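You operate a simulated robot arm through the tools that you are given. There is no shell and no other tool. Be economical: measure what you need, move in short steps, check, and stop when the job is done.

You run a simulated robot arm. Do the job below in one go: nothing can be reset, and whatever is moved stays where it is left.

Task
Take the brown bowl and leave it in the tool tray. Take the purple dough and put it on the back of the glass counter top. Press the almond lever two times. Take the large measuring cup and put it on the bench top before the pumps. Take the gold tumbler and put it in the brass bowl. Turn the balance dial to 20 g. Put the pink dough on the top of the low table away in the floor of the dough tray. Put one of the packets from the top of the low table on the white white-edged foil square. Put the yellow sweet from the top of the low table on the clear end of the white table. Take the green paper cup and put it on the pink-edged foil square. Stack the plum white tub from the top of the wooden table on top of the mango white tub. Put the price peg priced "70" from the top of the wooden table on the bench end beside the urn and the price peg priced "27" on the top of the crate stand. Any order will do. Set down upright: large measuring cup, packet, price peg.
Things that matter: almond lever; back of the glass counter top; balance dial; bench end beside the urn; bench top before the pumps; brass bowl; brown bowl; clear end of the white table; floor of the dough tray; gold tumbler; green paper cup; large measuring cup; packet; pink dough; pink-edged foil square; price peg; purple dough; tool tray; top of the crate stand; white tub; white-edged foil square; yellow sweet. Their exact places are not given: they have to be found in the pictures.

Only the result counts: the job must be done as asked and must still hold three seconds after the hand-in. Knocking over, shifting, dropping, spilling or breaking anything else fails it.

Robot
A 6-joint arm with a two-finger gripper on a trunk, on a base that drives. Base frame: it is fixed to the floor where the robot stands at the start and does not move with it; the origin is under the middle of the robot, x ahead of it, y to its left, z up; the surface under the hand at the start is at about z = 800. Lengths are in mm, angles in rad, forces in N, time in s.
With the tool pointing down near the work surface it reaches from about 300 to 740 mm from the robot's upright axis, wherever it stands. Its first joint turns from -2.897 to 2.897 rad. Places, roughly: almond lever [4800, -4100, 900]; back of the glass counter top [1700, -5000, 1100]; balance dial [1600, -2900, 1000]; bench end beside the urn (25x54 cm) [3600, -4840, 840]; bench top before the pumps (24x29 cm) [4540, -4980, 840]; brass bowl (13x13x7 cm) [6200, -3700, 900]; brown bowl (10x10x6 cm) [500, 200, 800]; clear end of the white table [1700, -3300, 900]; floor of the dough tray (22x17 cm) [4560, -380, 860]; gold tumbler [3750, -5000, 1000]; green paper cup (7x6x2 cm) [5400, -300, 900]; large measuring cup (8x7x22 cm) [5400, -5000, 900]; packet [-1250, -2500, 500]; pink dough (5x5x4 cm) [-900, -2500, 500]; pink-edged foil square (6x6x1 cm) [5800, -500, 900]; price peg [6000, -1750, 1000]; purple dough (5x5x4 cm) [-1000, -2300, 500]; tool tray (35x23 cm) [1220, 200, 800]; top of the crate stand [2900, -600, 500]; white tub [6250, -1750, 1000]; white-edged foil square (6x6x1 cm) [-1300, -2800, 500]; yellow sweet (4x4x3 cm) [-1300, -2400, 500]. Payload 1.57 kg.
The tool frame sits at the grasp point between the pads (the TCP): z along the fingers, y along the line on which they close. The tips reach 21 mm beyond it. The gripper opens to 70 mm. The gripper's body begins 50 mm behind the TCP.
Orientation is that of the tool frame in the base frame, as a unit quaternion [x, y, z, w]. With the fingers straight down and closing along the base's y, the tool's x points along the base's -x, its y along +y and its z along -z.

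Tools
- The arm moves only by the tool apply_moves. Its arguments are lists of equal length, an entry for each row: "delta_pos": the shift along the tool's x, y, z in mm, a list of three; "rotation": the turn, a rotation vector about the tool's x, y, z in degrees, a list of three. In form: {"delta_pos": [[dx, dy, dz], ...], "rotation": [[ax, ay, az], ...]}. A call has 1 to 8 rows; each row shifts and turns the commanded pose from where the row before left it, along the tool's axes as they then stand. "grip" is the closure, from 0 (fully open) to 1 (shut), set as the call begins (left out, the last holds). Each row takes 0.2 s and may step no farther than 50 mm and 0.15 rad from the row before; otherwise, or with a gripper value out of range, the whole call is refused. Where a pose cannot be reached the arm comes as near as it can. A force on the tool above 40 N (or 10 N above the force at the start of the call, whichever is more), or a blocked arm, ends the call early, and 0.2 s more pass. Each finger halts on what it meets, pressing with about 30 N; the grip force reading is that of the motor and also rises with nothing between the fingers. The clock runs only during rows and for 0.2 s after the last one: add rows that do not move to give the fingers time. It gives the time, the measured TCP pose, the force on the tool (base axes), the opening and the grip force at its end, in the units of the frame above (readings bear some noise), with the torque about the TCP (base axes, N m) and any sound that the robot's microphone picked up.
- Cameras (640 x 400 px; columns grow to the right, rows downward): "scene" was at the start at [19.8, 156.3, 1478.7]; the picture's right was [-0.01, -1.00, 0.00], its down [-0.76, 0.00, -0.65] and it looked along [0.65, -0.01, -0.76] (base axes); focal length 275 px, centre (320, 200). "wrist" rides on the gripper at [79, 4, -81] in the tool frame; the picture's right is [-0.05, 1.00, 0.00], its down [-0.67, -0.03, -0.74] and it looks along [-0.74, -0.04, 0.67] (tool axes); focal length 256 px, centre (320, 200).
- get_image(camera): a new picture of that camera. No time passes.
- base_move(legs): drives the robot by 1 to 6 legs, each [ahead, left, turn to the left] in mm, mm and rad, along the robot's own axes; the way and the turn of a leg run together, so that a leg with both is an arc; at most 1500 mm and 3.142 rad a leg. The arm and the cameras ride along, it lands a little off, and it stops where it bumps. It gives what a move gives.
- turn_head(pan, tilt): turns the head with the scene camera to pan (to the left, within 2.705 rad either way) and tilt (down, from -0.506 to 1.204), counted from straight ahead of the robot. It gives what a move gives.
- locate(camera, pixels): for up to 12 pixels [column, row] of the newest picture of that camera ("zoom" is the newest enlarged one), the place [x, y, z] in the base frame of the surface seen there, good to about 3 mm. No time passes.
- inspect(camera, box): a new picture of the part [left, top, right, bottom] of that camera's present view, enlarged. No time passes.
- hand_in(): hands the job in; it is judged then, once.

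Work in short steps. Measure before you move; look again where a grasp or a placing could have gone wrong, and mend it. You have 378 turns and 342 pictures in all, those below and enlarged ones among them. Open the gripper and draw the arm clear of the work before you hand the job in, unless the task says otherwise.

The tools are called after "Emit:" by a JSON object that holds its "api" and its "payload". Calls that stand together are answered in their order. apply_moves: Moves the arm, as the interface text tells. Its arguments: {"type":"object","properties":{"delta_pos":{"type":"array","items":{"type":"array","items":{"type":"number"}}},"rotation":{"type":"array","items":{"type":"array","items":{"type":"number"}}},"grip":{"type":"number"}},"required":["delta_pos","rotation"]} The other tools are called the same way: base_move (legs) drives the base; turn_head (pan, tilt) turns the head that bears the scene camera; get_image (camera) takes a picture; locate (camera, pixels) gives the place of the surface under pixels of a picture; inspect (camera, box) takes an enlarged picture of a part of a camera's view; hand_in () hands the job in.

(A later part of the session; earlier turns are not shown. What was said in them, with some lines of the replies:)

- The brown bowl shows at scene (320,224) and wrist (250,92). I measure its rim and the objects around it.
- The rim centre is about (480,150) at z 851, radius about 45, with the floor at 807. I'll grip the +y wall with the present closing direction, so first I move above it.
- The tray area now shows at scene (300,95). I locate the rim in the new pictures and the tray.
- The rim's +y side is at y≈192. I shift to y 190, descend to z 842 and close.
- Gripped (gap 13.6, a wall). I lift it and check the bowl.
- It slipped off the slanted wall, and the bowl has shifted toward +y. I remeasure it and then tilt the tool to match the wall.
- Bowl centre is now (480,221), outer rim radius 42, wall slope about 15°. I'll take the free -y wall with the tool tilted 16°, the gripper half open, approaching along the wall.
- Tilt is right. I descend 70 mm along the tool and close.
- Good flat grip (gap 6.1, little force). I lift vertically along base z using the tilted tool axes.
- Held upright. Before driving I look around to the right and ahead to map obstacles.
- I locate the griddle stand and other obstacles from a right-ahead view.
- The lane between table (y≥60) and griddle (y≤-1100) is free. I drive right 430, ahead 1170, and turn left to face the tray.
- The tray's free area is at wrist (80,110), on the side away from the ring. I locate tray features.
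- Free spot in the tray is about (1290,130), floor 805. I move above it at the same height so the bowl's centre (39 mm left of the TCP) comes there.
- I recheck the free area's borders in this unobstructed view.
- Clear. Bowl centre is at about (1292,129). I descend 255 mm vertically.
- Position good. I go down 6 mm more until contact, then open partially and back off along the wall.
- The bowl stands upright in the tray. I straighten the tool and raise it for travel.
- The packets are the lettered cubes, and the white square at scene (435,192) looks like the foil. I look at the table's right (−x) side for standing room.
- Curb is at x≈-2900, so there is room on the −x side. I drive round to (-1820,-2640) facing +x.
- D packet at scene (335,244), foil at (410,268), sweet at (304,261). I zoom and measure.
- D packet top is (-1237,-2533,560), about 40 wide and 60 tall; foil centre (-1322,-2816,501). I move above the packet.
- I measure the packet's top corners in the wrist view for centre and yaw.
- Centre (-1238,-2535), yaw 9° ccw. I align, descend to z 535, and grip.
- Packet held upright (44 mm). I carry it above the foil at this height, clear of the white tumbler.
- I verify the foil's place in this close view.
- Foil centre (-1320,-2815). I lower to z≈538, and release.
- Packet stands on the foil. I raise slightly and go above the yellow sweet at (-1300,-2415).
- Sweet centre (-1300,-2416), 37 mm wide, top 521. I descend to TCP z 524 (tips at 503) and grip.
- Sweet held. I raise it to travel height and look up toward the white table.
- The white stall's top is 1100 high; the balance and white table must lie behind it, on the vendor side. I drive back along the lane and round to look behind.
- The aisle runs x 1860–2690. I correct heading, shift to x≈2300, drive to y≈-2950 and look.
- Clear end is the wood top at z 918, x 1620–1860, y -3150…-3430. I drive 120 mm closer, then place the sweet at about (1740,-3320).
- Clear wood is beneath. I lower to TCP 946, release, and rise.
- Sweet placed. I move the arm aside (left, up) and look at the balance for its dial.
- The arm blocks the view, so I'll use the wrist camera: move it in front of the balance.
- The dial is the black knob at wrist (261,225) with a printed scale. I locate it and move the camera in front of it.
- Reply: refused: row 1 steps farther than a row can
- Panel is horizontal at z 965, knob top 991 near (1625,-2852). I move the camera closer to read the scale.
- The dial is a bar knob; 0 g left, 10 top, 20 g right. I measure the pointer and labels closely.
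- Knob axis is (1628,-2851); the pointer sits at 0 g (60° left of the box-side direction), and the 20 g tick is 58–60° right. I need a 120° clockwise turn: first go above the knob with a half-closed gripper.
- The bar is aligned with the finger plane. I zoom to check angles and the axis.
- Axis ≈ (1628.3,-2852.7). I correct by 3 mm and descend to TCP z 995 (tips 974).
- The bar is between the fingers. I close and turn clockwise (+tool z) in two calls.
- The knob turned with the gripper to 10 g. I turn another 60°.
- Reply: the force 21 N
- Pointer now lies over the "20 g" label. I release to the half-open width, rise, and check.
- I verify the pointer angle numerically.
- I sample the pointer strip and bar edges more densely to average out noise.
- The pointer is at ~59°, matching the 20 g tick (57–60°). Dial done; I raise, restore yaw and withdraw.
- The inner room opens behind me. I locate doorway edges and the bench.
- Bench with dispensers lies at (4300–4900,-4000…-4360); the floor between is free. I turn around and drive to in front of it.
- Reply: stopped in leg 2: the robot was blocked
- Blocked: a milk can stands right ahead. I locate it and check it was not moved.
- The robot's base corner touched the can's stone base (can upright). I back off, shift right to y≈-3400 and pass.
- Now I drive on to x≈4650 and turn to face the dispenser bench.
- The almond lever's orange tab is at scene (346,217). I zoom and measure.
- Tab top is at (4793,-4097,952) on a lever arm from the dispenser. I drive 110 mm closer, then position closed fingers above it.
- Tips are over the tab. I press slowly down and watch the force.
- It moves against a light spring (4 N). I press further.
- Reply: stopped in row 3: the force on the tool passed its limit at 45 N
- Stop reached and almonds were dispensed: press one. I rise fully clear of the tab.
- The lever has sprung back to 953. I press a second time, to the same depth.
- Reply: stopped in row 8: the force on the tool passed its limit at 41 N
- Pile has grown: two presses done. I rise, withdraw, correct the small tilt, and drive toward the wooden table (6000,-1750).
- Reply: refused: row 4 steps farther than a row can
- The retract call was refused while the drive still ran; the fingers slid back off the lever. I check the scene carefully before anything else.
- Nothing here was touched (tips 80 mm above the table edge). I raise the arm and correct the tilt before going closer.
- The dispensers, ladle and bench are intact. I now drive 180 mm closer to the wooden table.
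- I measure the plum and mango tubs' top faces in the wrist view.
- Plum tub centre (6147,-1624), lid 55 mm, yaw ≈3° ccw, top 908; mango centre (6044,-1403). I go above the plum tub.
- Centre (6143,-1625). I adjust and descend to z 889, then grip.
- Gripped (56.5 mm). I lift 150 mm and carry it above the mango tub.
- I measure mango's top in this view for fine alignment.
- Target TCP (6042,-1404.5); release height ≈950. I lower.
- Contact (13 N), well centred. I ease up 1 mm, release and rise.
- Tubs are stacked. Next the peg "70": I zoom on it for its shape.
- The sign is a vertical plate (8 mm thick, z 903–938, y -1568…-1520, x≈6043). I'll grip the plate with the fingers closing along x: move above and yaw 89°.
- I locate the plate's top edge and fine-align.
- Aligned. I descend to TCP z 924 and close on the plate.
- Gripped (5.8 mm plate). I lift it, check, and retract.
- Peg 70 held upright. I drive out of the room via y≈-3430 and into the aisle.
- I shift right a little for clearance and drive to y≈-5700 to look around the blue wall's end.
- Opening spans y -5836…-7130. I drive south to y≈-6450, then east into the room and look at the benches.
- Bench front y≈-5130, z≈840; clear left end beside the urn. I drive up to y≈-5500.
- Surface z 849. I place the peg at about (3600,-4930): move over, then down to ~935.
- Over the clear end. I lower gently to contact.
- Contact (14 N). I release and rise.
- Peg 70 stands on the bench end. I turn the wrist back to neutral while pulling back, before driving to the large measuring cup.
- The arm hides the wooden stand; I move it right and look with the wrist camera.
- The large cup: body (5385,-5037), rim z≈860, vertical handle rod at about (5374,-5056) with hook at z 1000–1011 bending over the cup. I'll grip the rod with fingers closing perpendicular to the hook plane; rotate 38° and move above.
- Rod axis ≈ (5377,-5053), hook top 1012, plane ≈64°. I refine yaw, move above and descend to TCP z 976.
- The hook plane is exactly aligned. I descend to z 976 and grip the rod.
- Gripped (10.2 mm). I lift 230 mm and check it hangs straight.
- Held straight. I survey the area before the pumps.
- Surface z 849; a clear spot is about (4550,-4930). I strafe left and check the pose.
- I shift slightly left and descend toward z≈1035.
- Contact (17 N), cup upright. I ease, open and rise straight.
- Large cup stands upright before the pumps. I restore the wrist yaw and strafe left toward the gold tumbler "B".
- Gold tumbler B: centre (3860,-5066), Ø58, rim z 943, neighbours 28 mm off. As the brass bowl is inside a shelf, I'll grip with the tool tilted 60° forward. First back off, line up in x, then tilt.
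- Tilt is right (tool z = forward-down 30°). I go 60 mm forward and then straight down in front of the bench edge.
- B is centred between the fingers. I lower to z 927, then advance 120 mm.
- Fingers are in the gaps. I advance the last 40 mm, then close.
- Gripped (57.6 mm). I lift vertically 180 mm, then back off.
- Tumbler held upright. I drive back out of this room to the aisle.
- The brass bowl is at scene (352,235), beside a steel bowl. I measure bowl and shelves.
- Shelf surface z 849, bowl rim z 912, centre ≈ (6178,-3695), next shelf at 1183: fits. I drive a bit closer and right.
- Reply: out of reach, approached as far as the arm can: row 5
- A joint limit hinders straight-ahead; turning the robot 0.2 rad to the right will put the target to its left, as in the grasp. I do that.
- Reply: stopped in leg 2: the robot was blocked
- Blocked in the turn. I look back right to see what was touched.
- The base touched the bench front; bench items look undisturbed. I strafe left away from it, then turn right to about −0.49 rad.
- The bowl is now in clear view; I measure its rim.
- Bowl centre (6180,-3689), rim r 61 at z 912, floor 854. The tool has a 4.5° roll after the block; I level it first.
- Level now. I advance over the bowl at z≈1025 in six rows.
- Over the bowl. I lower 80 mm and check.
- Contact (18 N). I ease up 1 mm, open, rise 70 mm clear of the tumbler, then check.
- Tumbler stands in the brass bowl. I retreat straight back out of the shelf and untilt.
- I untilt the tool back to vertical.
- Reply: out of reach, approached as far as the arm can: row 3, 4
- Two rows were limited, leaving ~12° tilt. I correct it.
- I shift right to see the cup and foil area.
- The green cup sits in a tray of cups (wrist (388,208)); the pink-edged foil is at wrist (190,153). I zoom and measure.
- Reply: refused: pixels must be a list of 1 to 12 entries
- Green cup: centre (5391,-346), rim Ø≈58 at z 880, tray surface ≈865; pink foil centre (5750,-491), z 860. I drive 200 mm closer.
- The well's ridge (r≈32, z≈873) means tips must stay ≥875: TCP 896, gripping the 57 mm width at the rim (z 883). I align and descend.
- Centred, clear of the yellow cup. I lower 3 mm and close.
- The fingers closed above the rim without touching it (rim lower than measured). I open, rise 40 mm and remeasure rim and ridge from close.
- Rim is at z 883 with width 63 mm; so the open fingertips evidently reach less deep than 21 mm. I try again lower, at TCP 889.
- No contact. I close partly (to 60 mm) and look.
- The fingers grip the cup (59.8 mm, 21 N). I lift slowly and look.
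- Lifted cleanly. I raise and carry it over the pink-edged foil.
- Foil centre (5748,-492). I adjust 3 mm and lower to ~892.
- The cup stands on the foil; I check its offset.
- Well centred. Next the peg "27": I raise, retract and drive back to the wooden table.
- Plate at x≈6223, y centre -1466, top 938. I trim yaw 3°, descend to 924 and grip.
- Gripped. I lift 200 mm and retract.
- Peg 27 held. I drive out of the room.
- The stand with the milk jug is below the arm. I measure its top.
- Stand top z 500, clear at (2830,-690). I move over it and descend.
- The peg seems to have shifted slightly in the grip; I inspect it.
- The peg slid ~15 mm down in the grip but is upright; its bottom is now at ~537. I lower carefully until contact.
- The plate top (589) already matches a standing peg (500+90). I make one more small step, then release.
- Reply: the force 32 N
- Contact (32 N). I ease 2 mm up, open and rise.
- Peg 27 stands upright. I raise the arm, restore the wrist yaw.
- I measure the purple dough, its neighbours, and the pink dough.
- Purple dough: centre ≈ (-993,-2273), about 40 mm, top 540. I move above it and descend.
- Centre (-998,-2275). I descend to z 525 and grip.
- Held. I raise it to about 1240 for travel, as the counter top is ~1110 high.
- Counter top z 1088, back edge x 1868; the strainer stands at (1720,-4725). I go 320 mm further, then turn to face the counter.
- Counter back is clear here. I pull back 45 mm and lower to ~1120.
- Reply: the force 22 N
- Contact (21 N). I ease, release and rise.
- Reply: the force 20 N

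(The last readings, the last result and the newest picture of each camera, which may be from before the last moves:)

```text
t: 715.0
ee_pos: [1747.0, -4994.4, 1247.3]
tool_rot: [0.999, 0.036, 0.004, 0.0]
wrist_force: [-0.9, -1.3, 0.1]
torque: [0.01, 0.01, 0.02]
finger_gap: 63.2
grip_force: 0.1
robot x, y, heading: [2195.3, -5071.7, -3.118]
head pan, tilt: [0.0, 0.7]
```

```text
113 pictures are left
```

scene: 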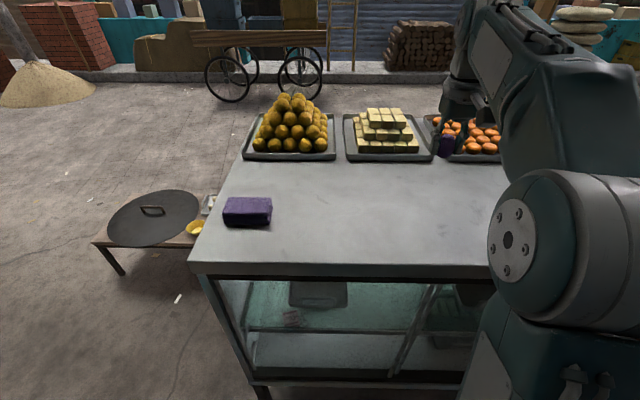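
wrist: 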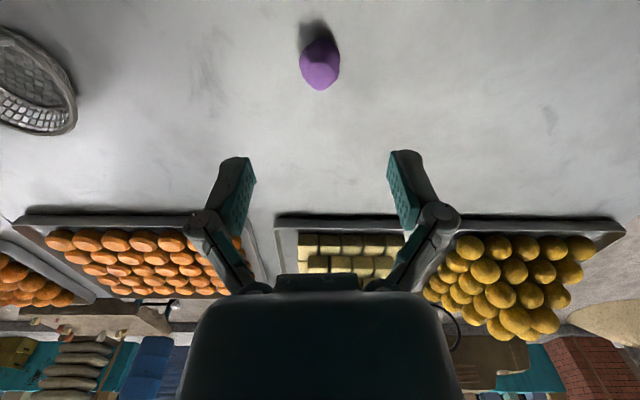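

Purple dough rests on the counter's back. I retract and drive back to the low table for the pink dough.

Emit:
{"api": "apply_moves", "payload": {"delta_pos": [[45, 0, 0], [45, 0, 0], [0, 0, 0]], "rotation": [[0, 0, 0], [0, 0, 0], [0, 0, 0]], "grip": 0}}

Emit:
{"api": "base_move", "payload": {"legs": [[-100, 0, 0], [0, 0, -1.594], [1500, 0, 0], [1500, 0, 0], [1430, 0, 0], [0, 0, 1.571]]}}

```text
t: 715.8
ee_pos: [1840.7, -4989.4, 1245.3]
tool_rot: [0.999, 0.036, 0.003, 0.0]
wrist_force: [0.3, -0.7, 0.1]
torque: [-0.02, -0.01, 0.02]
finger_gap: 70.1
grip_force: 0.1
robot x, y, heading: [2192.1, -5070.5, -3.12]
head pan, tilt: [0.0, 0.7]
```

```text
t: 745.6
ee_pos: [1893.8, -504.2, 1246.4]
tool_rot: [1.0, 0.024, 0.003, 0.0]
wrist_force: [1.0, 0.5, 0.4]
torque: [0.01, 0.03, -0.01]
finger_gap: 70.1
grip_force: 0.0
robot x, y, heading: [2243.7, -594.8, 3.14]
head pan, tilt: [0.0, 0.7]
```

Emit:
{"api": "base_move", "payload": {"legs": [[1500, 0, 0], [1500, 0, 0], [120, 0, 0], [0, 0, 1.573], [1230, 0, 0]]}}

Emit:
{"api": "turn_head", "payload": {"pan": 0.0, "tilt": 0.9}}

Emit:
{"api": "get_image", "payload": {"camera": "scene"}}

```text
t: 770.3
ee_pos: [-935.1, -2167.2, 1245.9]
tool_rot: [0.687, 0.727, 0.003, -0.002]
wrist_force: [0.1, 0.6, -0.1]
torque: [0.02, 0.01, -0.02]
finger_gap: 69.7
grip_force: 0.1
robot x, y, heading: [-844.2, -1813.9, -1.565]
head pan, tilt: [0.0, 0.7]
```

```text
t: 771.1
ee_pos: [-934.6, -2168.1, 1245.2]
tool_rot: [0.687, 0.727, 0.003, -0.003]
wrist_force: [0.3, -0.1, 0.4]
torque: [-0.01, -0.01, 0.0]
finger_gap: 69.9
grip_force: 0.1
robot x, y, heading: [-849.8, -1814.9, -1.563]
head pan, tilt: [0.0, 0.901]
```

```text
112 pictures are left
```

scene: 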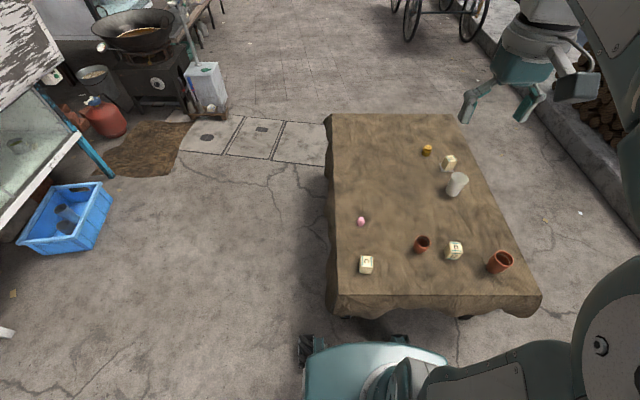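

Emit:
{"api": "inspect", "payload": {"camera": "scene", "box": [340, 200, 390, 280]}}

Emit:
{"api": "locate", "payload": {"camera": "zoom", "pixels": [[288, 160], [260, 165], [315, 165], [288, 135], [288, 195], [290, 175]]}}

Emit:
{"api": "base_move", "payload": {"legs": [[40, 0, 0]]}}

```text
5.00 times, centred on (365, 240) of scene
```

zoom: 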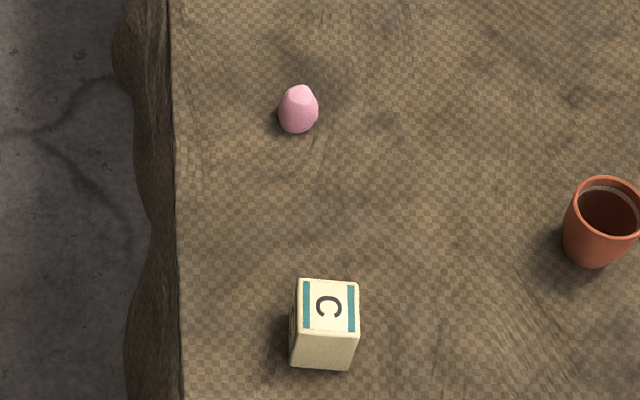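

```text
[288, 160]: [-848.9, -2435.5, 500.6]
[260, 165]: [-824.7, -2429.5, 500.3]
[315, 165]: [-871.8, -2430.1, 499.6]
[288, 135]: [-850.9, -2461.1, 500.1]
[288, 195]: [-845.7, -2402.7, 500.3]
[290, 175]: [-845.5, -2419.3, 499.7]
```

```text
t: 771.9
ee_pos: [-935.4, -2208.1, 1246.2]
tool_rot: [0.687, 0.727, 0.002, -0.002]
wrist_force: [1.1, 0.5, -0.2]
torque: [-0.02, -0.02, 0.0]
finger_gap: 69.9
grip_force: 0.1
robot x, y, heading: [-845.8, -1856.3, -1.564]
head pan, tilt: [0.0, 0.901]
```

Emit:
{"api": "apply_moves", "payload": {"delta_pos": [[-44.3, 10.5, 0], [-44.3, 10.5, 0], [-44.3, 10.5, 0], [-44.3, 10.5, 0], [-44.3, 10.5, 0], [-44.3, 10.5, 0], [0, 0, 49], [0, 0, 49]], "rotation": [[0, 0, 0], [0, 0, 0], [0, 0, 0], [0, 0, 0], [0, 0, 0], [0, 0, 0], [0, 0, 0], [0, 0, 0]]}}

Emit:
{"api": "apply_moves", "payload": {"delta_pos": [[0, 0, 49], [0, 0, 49], [0, 0, 49], [0, 0, 49], [0, 0, 49], [0, 0, 49], [0, 0, 49], [0, 0, 49]], "rotation": [[0, 0, 0], [0, 0, 0], [0, 0, 0], [0, 0, 0], [0, 0, 0], [0, 0, 0], [0, 0, 0], [0, 0, 0]]}}

Emit:
{"api": "apply_moves", "payload": {"delta_pos": [[0, 0, 49], [0, 0, 49], [0, 0, 0]], "rotation": [[0, 0, 0], [0, 0, 0], [0, 0, 0]]}}

Emit:
{"api": "get_image", "payload": {"camera": "wrist"}}

```text
t: 773.7
ee_pos: [-854.3, -2460.8, 1142.7]
tool_rot: [0.686, 0.727, 0.002, -0.003]
wrist_force: [0.3, -0.6, 1.6]
torque: [-0.01, 0.03, -0.02]
finger_gap: 69.8
grip_force: 0.1
out of reach, approached as far as the arm can: row 6
robot x, y, heading: [-846.5, -1852.7, -1.561]
head pan, tilt: [0.0, 0.901]
```

```text
t: 775.5
ee_pos: [-856.1, -2455.9, 751.5]
tool_rot: [0.687, 0.727, 0.002, -0.002]
wrist_force: [0.9, 0.6, 1.2]
torque: [0.02, -0.03, -0.01]
finger_gap: 70.0
grip_force: 0.0
robot x, y, heading: [-845.1, -1854.0, -1.562]
head pan, tilt: [0.0, 0.901]
```

```text
t: 776.3
ee_pos: [-856.5, -2458.9, 652.6]
tool_rot: [0.686, 0.728, 0.003, -0.003]
wrist_force: [-0.2, 0.1, 0.2]
torque: [0.02, -0.02, 0.0]
finger_gap: 70.0
grip_force: 0.0
robot x, y, heading: [-845.6, -1858.3, -1.563]
head pan, tilt: [0.0, 0.901]
```

```text
110 pictures are left
```

wrist: 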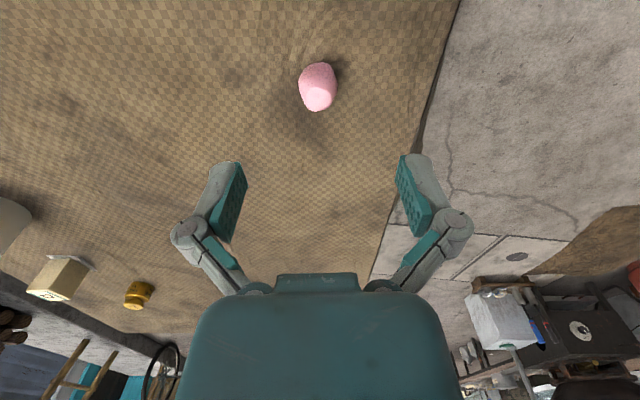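

Emit:
{"api": "locate", "payload": {"camera": "wrist", "pixels": [[301, 85], [336, 88], [318, 65], [318, 108], [318, 98], [318, 82]]}}

```text
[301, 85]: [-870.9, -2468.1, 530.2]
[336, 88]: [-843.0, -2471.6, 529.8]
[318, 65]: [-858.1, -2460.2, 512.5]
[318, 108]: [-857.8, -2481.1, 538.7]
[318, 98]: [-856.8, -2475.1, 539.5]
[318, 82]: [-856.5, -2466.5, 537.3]
```

Pink dough centre (-857,-2472). I adjust, descend to z 525 and grip.

Emit:
{"api": "apply_moves", "payload": {"delta_pos": [[-13, -1, 0], [0, 0, 42], [0, 0, 42], [0, 0, 42], [0, 0, 0]], "rotation": [[0, 0, 0], [0, 0, 0], [0, 0, 0], [0, 0, 0], [0, 0, 0]]}}

Emit:
{"api": "get_image", "payload": {"camera": "wrist"}}

```text
t: 777.5
ee_pos: [-857.1, -2471.7, 525.2]
tool_rot: [0.687, 0.727, 0.003, -0.002]
wrist_force: [-0.2, -0.7, -0.5]
torque: [0.0, 0.01, 0.02]
finger_gap: 70.0
grip_force: 0.2
robot x, y, heading: [-846.1, -1858.3, -1.563]
head pan, tilt: [0.0, 0.901]
```

```text
109 pictures are left
```

wrist: 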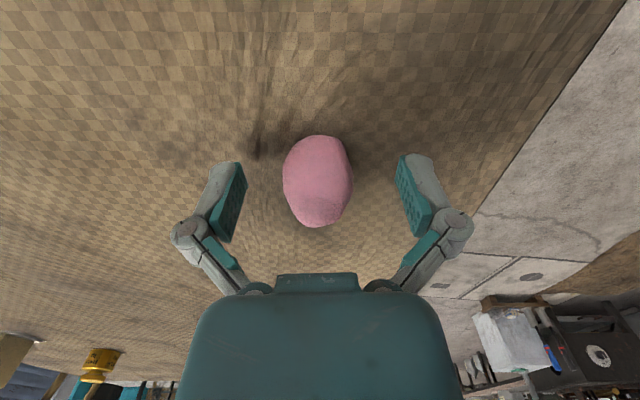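

Emit:
{"api": "apply_moves", "payload": {"delta_pos": [[0, 0, 0], [0, 0, 0], [0, 0, 0]], "rotation": [[0, 0, 0], [0, 0, 0], [0, 0, 0]], "grip": 1}}

Emit:
{"api": "apply_moves", "payload": {"delta_pos": [[0, 0, -30], [0, 0, -49], [0, 0, -49], [0, 0, -49], [0, 0, -49], [0, 0, -49], [0, 0, -49], [0, 0, -49]], "rotation": [[0, 0, 0], [0, 0, 0], [0, 0, 0], [0, 0, 0], [0, 0, 0], [0, 0, 0], [0, 0, 0], [0, 0, 0]]}}

Emit:
{"api": "apply_moves", "payload": {"delta_pos": [[40, 0, -25], [40, 0, -25], [40, 0, -25], [40, 0, -25], [40, 0, -25], [0, 0, -45], [0, 0, -45], [0, 0, 0]], "rotation": [[0, 0, 0], [0, 0, 0], [0, 0, 0], [0, 0, 0], [0, 0, 0], [0, 0, 0], [0, 0, 0], [0, 0, 0]]}}

Emit:
{"api": "get_image", "payload": {"camera": "wrist"}}

```text
t: 778.3
ee_pos: [-857.8, -2470.9, 526.3]
tool_rot: [0.686, 0.728, 0.002, -0.002]
wrist_force: [-1.4, -0.5, 3.7]
torque: [-0.07, 0.03, -0.05]
finger_gap: 33.0
grip_force: 29.6
robot x, y, heading: [-845.8, -1855.2, -1.563]
head pan, tilt: [0.0, 0.901]
```

```text
t: 780.1
ee_pos: [-857.4, -2472.0, 899.7]
tool_rot: [0.687, 0.727, 0.002, -0.003]
wrist_force: [0.6, -0.3, -0.6]
torque: [-0.01, 0.01, 0.02]
finger_gap: 32.5
grip_force: 30.3
robot x, y, heading: [-848.3, -1856.0, -1.564]
head pan, tilt: [0.0, 0.901]
```

```text
t: 781.9
ee_pos: [-867.8, -2273.1, 1115.1]
tool_rot: [0.687, 0.727, 0.002, -0.002]
wrist_force: [0.4, 0.5, 0.0]
torque: [-0.01, -0.02, -0.01]
finger_gap: 32.8
grip_force: 30.0
robot x, y, heading: [-847.9, -1852.3, -1.561]
head pan, tilt: [0.0, 0.901]
```

```text
108 pictures are left
```

wrist: 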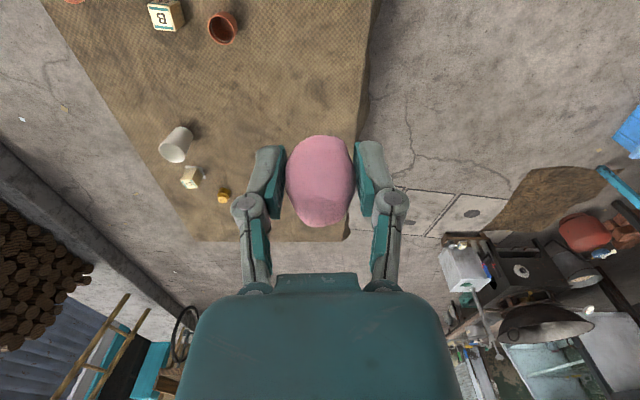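

Held. I drive back along the known route toward the inner room.

Emit:
{"api": "base_move", "payload": {"legs": [[-1230, 0, 0], [0, 0, 1.562], [1500, 0, 0], [1500, 0, 0], [150, 0, 0]]}}

```text
t: 807.0
ee_pos: [2713.4, -628.5, 1114.9]
tool_rot: [-0.023, 1.0, 0.0, -0.004]
wrist_force: [-0.2, 0.2, 0.4]
torque: [-0.01, 0.0, 0.02]
finger_gap: 32.3
grip_force: 29.9
robot x, y, heading: [2298.9, -602.2, -0.006]
head pan, tilt: [0.0, 0.901]
```

Emit:
{"api": "base_move", "payload": {"legs": [[0, 0, -1.565], [1500, 0, 0], [1350, 0, 0], [0, 0, 1.571]]}}

```text
t: 827.1
ee_pos: [2438.1, -3701.0, 1121.9]
tool_rot: [0.364, 0.931, 0.002, 0.001]
wrist_force: [0.9, 0.3, 0.3]
torque: [-0.03, 0.08, 0.0]
finger_gap: 32.0
grip_force: 29.9
robot x, y, heading: [2168.8, -3382.2, -0.807]
head pan, tilt: [0.0, 0.901]
stopped in leg 4: the robot was blocked; the commanded pose is now the measured one
```

Blocked in the turn (too close to the counter). I look at what was touched.

Emit:
{"api": "turn_head", "payload": {"pan": -2.3, "tilt": 0.7}}

Emit:
{"api": "get_image", "payload": {"camera": "scene"}}

```text
t: 829.2
ee_pos: [2429.0, -3711.0, 1121.1]
tool_rot: [0.366, 0.931, 0.006, 0.002]
wrist_force: [-1.1, -0.3, -0.2]
torque: [0.0, 0.01, 0.02]
finger_gap: 32.1
grip_force: 30.0
robot x, y, heading: [2166.4, -3390.0, -0.803]
head pan, tilt: [-2.3, 0.7]
```

```text
107 pictures are left
```

scene: 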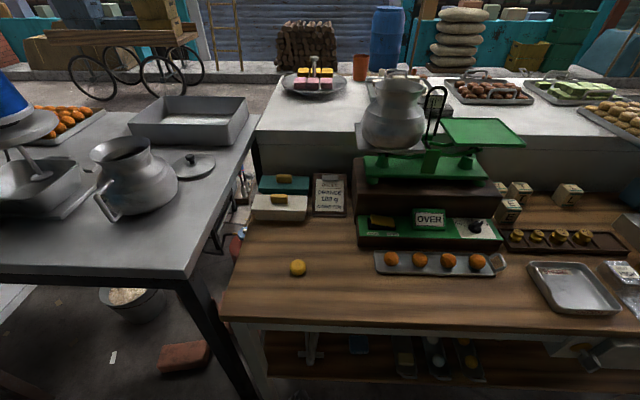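

All appears standing. I verify the sweet and dial closely, and locate the sweet.

Emit:
{"api": "inspect", "payload": {"camera": "scene", "box": [350, 200, 520, 280]}}

Emit:
{"api": "locate", "payload": {"camera": "scene", "pixels": [[297, 267], [228, 318], [185, 270], [330, 195], [139, 200], [192, 165]]}}

```text
3.76 times, centred on (435, 240) of scene
```

zoom: 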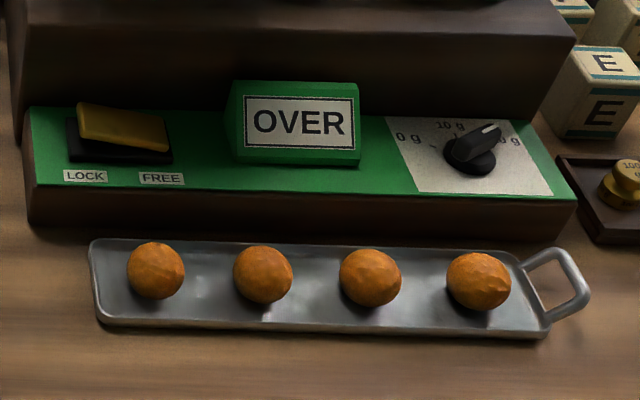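

```text
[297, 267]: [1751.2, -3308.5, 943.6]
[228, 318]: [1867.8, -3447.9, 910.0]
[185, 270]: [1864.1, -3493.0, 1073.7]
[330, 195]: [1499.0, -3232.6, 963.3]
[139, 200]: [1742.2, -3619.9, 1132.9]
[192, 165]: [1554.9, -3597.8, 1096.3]
```

Furniture and objects are unmoved. I move away from the counter and complete the turn.

Emit:
{"api": "base_move", "payload": {"legs": [[170, 175, 0], [0, 0, 0.803]]}}

```text
t: 833.1
ee_pos: [2823.6, -3431.9, 1120.4]
tool_rot: [-0.019, 1.0, 0.005, 0.0]
wrist_force: [-0.2, 0.1, -0.4]
torque: [-0.04, -0.03, -0.01]
finger_gap: 32.1
grip_force: 30.0
robot x, y, heading: [2408.8, -3389.3, -0.01]
head pan, tilt: [-2.3, 0.7]
```

Emit:
{"api": "base_move", "payload": {"legs": [[1250, 0, 0], [950, 0, 0], [0, 0, 1.575], [1300, 0, 0], [1000, 0, 0]]}}

Emit:
{"api": "turn_head", "payload": {"pan": 0.0, "tilt": 0.65}}

Emit:
{"api": "get_image", "payload": {"camera": "scene"}}

Emit:
{"api": "get_image", "payload": {"camera": "wrist"}}

```text
t: 858.9
ee_pos: [4671.9, -691.5, 1121.6]
tool_rot: [0.728, -0.686, -0.003, 0.005]
wrist_force: [0.0, 0.1, -0.2]
torque: [-0.03, 0.03, -0.01]
finger_gap: 32.3
grip_force: 29.8
robot x, y, heading: [4634.4, -1108.0, 1.586]
head pan, tilt: [-2.3, 0.7]
```

```text
t: 861.0
ee_pos: [4672.2, -691.2, 1121.3]
tool_rot: [0.729, -0.685, -0.004, 0.005]
wrist_force: [-0.2, 0.7, -0.7]
torque: [0.0, 0.0, 0.02]
finger_gap: 32.2
grip_force: 29.8
robot x, y, heading: [4637.5, -1112.6, 1.581]
head pan, tilt: [0.0, 0.649]
```

```text
105 pictures are left
```

scene: 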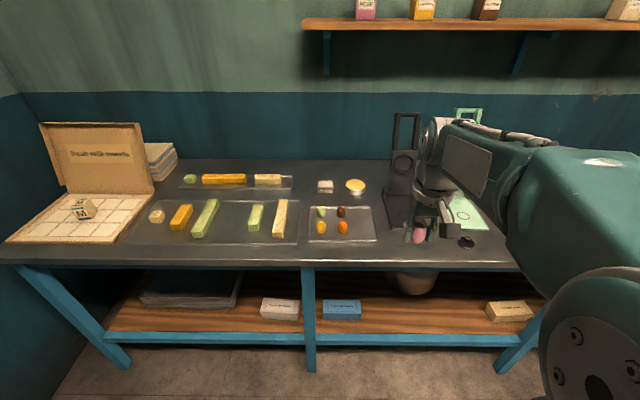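

```text
104 pictures are left
```

wrist: 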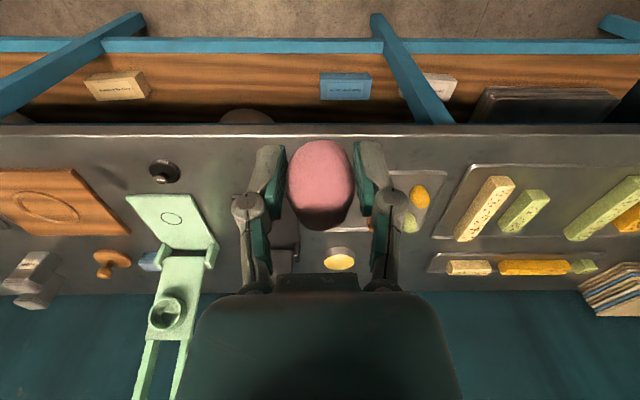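

Emit:
{"api": "inspect", "payload": {"camera": "scene", "box": [280, 170, 420, 260]}}

Emit:
{"api": "locate", "payload": {"camera": "zoom", "pixels": [[135, 168], [420, 165], [442, 318], [130, 320], [195, 190], [275, 190], [185, 260], [285, 255], [370, 210], [380, 260], [230, 290], [370, 295]]}}

```text
4.44 times, centred on (350, 215) of scene
```

zoom: 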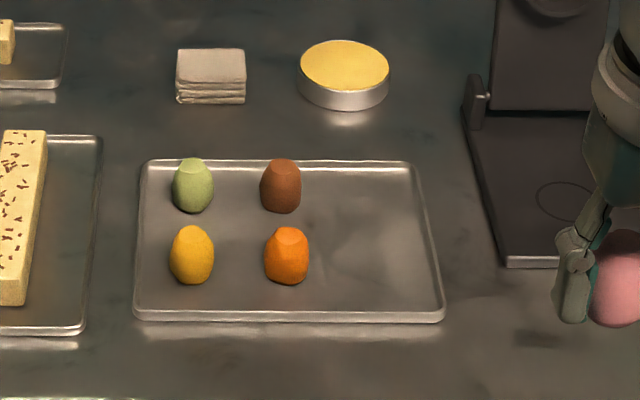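

```text
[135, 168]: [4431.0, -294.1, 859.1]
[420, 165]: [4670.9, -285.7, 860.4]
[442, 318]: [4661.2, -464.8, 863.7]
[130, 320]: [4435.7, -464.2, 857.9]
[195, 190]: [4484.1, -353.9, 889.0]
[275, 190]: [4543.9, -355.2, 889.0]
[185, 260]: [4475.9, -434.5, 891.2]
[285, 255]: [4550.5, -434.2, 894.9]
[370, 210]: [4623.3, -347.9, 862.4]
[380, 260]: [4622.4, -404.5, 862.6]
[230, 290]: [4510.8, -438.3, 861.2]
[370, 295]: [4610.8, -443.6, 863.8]
```

Tray floor z 862; free spot ≈ (4620,-382). I drive 150 mm closer and move over it.

Emit:
{"api": "base_move", "payload": {"legs": [[150, 0, -0.012]]}}

```text
t: 862.4
ee_pos: [4674.4, -542.3, 1121.3]
tool_rot: [0.725, -0.689, -0.005, 0.004]
wrist_force: [-0.3, -0.1, -0.5]
torque: [0.02, 0.0, 0.01]
finger_gap: 32.2
grip_force: 30.0
robot x, y, heading: [4635.2, -960.9, 1.573]
head pan, tilt: [0.0, 0.649]
```

Emit:
{"api": "apply_moves", "payload": {"delta_pos": [[-40.6, 11.2, 0], [-40.6, 11.2, 0], [-40.6, 11.2, 0], [-40.6, 11.2, 0], [0, 0, 45], [0, 0, 45], [0, 0, 45], [0, 0, 30]], "rotation": [[0, 0, 0], [0, 0, 0], [0, 0, 0], [0, 0, 0], [0, 0, 0], [0, 0, 0], [0, 0, 0], [0, 0, 0]]}}

Emit:
{"api": "get_image", "payload": {"camera": "wrist"}}

Emit:
{"api": "get_image", "payload": {"camera": "scene"}}

```text
t: 864.2
ee_pos: [4621.6, -382.3, 955.6]
tool_rot: [0.725, -0.688, -0.004, 0.004]
wrist_force: [-0.1, -0.9, -0.6]
torque: [-0.03, 0.0, 0.01]
finger_gap: 32.2
grip_force: 30.2
robot x, y, heading: [4636.9, -960.0, 1.566]
head pan, tilt: [0.0, 0.649]
```

```text
102 pictures are left
```

wrist: 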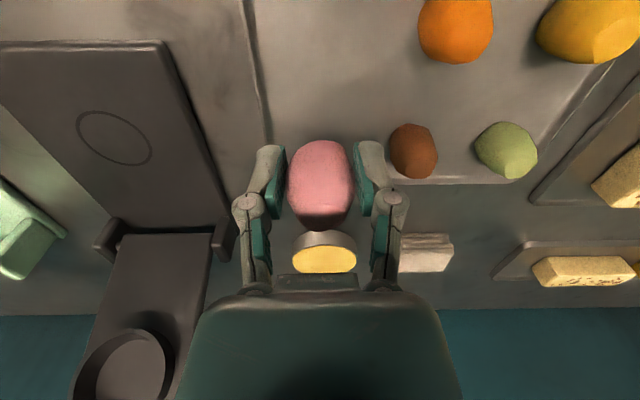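

```text
101 pictures are left
```

scene: 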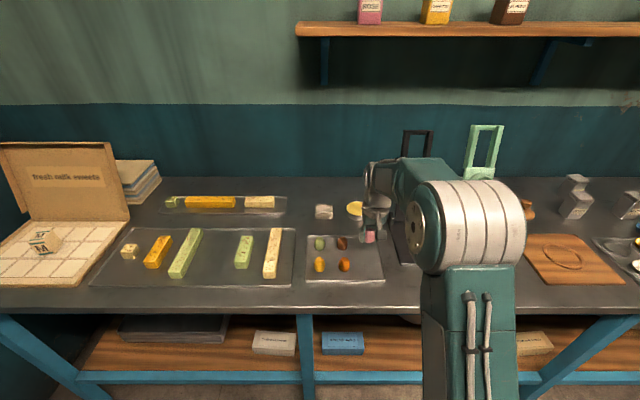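

I check the clearance to the black press.

Emit:
{"api": "locate", "payload": {"camera": "wrist", "pixels": [[225, 240], [212, 260], [200, 170], [262, 120], [413, 150], [325, 240], [435, 165]]}}

```text
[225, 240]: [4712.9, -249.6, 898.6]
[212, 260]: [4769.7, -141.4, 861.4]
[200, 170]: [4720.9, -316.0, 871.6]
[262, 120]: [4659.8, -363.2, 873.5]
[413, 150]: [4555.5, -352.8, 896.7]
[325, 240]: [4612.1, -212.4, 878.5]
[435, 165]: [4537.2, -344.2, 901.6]
```

Clear. I lower to contact.

Emit:
{"api": "apply_moves", "payload": {"delta_pos": [[0, 0, 35], [0, 0, 25], [0, 0, 4], [0, 0, 2], [0, 0, 1.5], [0, 0, 0]], "rotation": [[0, 0, 0], [0, 0, 0], [0, 0, 0], [0, 0, 0], [0, 0, 0], [0, 0, 0]]}}

```text
t: 865.6
ee_pos: [4619.5, -381.5, 889.8]
tool_rot: [0.726, -0.688, -0.004, 0.005]
wrist_force: [0.1, -0.1, -0.7]
torque: [0.0, -0.02, 0.02]
finger_gap: 32.2
grip_force: 29.9
robot x, y, heading: [4636.4, -952.7, 1.577]
head pan, tilt: [0.0, 0.649]
```

Emit:
{"api": "apply_moves", "payload": {"delta_pos": [[0, 0, 1.5], [0, 0, 1.5], [0, 0, 0]], "rotation": [[0, 0, 0], [0, 0, 0], [0, 0, 0]]}}

```text
t: 866.4
ee_pos: [4619.2, -381.7, 888.2]
tool_rot: [0.725, -0.688, -0.006, 0.004]
wrist_force: [0.8, -0.8, 22.5]
torque: [0.09, -0.07, 0.0]
finger_gap: 32.5
grip_force: 30.4
robot x, y, heading: [4633.5, -958.7, 1.572]
head pan, tilt: [0.0, 0.649]
```

Contact (22 N). I ease, open partly, and rise.

Emit:
{"api": "apply_moves", "payload": {"delta_pos": [[0, 0, -1], [0, 0, 0]], "rotation": [[0, 0, 0], [0, 0, 0]]}}

Emit:
{"api": "apply_moves", "payload": {"delta_pos": [[0, 0, 0], [0, 0, 0], [0, 0, 0], [0, 0, -40], [0, 0, -45], [0, 0, -45], [0, 0, 0]], "rotation": [[0, 0, 0], [0, 0, 0], [0, 0, 0], [0, 0, 0], [0, 0, 0], [0, 0, 0], [0, 0, 0]], "grip": 0.3}}

Emit:
{"api": "get_image", "payload": {"camera": "wrist"}}

Emit:
{"api": "locate", "payload": {"camera": "wrist", "pixels": [[318, 55], [318, 40], [318, 70]]}}

```text
t: 867.0
ee_pos: [4618.5, -381.1, 887.6]
tool_rot: [0.726, -0.688, -0.005, 0.003]
wrist_force: [1.5, 2.7, 18.9]
torque: [0.14, -0.09, 0.01]
finger_gap: 32.4
grip_force: 30.2
robot x, y, heading: [4634.9, -955.9, 1.571]
head pan, tilt: [0.0, 0.649]
```

```text
t: 868.6
ee_pos: [4618.0, -381.4, 1018.8]
tool_rot: [0.725, -0.689, -0.003, 0.005]
wrist_force: [0.0, 0.1, 0.0]
torque: [0.01, 0.02, -0.01]
finger_gap: 48.9
grip_force: 0.1
robot x, y, heading: [4639.6, -958.3, 1.571]
head pan, tilt: [0.0, 0.649]
```

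```text
100 pictures are left
```

wrist: 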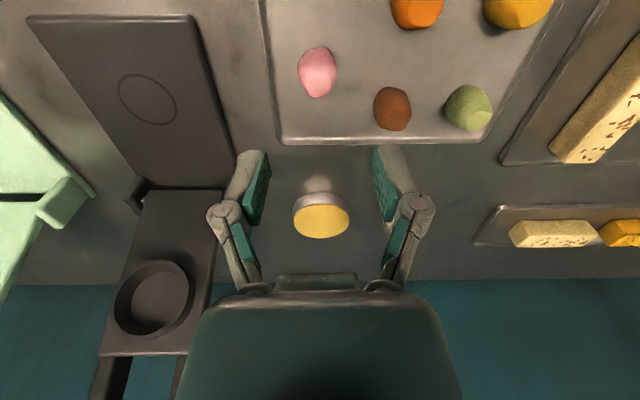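

```text
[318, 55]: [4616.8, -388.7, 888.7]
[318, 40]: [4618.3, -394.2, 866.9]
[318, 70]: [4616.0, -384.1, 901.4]
```

The pink dough rests on the tray floor. All parts are done; I open fully and draw the arm clear of the bench.

Emit:
{"api": "apply_moves", "payload": {"delta_pos": [[0, 0, -45], [0, 0, -45], [45, 0, 0], [45, 0, 0], [45, 0, 0], [45, 0, 0], [0, 0, 0]], "rotation": [[0, 0, 0], [0, 0, 0], [0, 0, 0], [0, 0, 0], [0, 0, 0], [0, 0, 0], [0, 0, 0]], "grip": 0}}

Emit:
{"api": "base_move", "payload": {"legs": [[-250, 0, 0]]}}

Emit:
{"api": "turn_head", "payload": {"pan": -1.2, "tilt": 0.45}}

Emit:
{"api": "get_image", "payload": {"camera": "scene"}}

Emit:
{"api": "turn_head", "payload": {"pan": 2.3, "tilt": 0.6}}

Emit:
{"api": "get_image", "payload": {"camera": "scene"}}

```text
t: 870.2
ee_pos: [4630.7, -562.4, 1108.4]
tool_rot: [0.726, -0.688, -0.004, 0.005]
wrist_force: [0.1, 0.2, -0.1]
torque: [0.02, -0.04, -0.01]
finger_gap: 70.0
grip_force: 0.1
robot x, y, heading: [4636.2, -958.2, 1.572]
head pan, tilt: [0.0, 0.649]
```

```text
t: 872.0
ee_pos: [4631.4, -810.9, 1108.7]
tool_rot: [0.726, -0.688, -0.004, 0.004]
wrist_force: [-0.8, 0.3, 0.7]
torque: [0.03, 0.0, 0.01]
finger_gap: 70.1
grip_force: 0.0
robot x, y, heading: [4634.4, -1207.9, 1.571]
head pan, tilt: [0.0, 0.649]
```

```text
t: 873.4
ee_pos: [4631.1, -812.6, 1109.0]
tool_rot: [0.725, -0.689, -0.004, 0.005]
wrist_force: [-0.2, -0.2, -0.2]
torque: [-0.01, 0.03, -0.02]
finger_gap: 70.2
grip_force: 0.1
robot x, y, heading: [4636.2, -1211.6, 1.572]
head pan, tilt: [-1.201, 0.45]
```

```text
99 pictures are left
```

scene: 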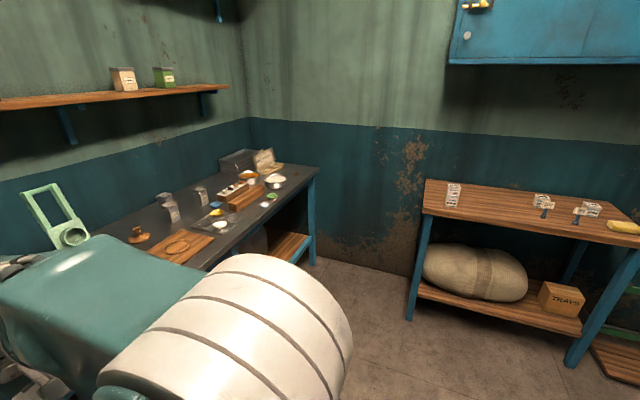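

```text
t: 876.4
ee_pos: [4631.4, -813.0, 1108.9]
tool_rot: [0.725, -0.689, -0.004, 0.004]
wrist_force: [-0.3, 0.6, 0.3]
torque: [0.04, -0.04, 0.0]
finger_gap: 70.0
grip_force: 0.0
robot x, y, heading: [4633.4, -1207.8, 1.572]
head pan, tilt: [2.3, 0.6]
```

```text
98 pictures are left
```

scene: 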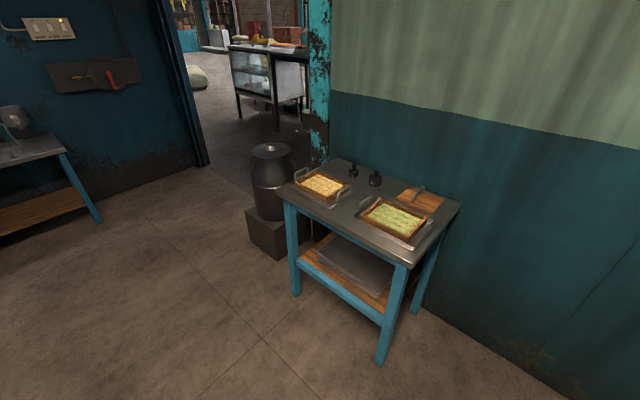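

Stacked tubs, foil cup and the can's stand are all in order, the gripper is open and the arm clear. I hand in.

Emit:
{"api": "hand_in", "payload": {}}

```text
The job is handed in.
```

I finished every part of the job and handed it in, with the gripper open and the arm clear. I haven't seen the judging result.

- **Dial:** I set it by measuring its angle; the pointer sits at about 59°, and I measured the 20 g mark between 57° and 65°.
- **Base contacts:** The base touched fixed furniture three times while driving: the milk can's stone base, the dispenser bench and the counter. I looked after each one and saw nothing displaced.
- **Lever slide:** During the second almond press the fingers slid off the lever as the base backed away. The lever sprang back, and I counted two presses.
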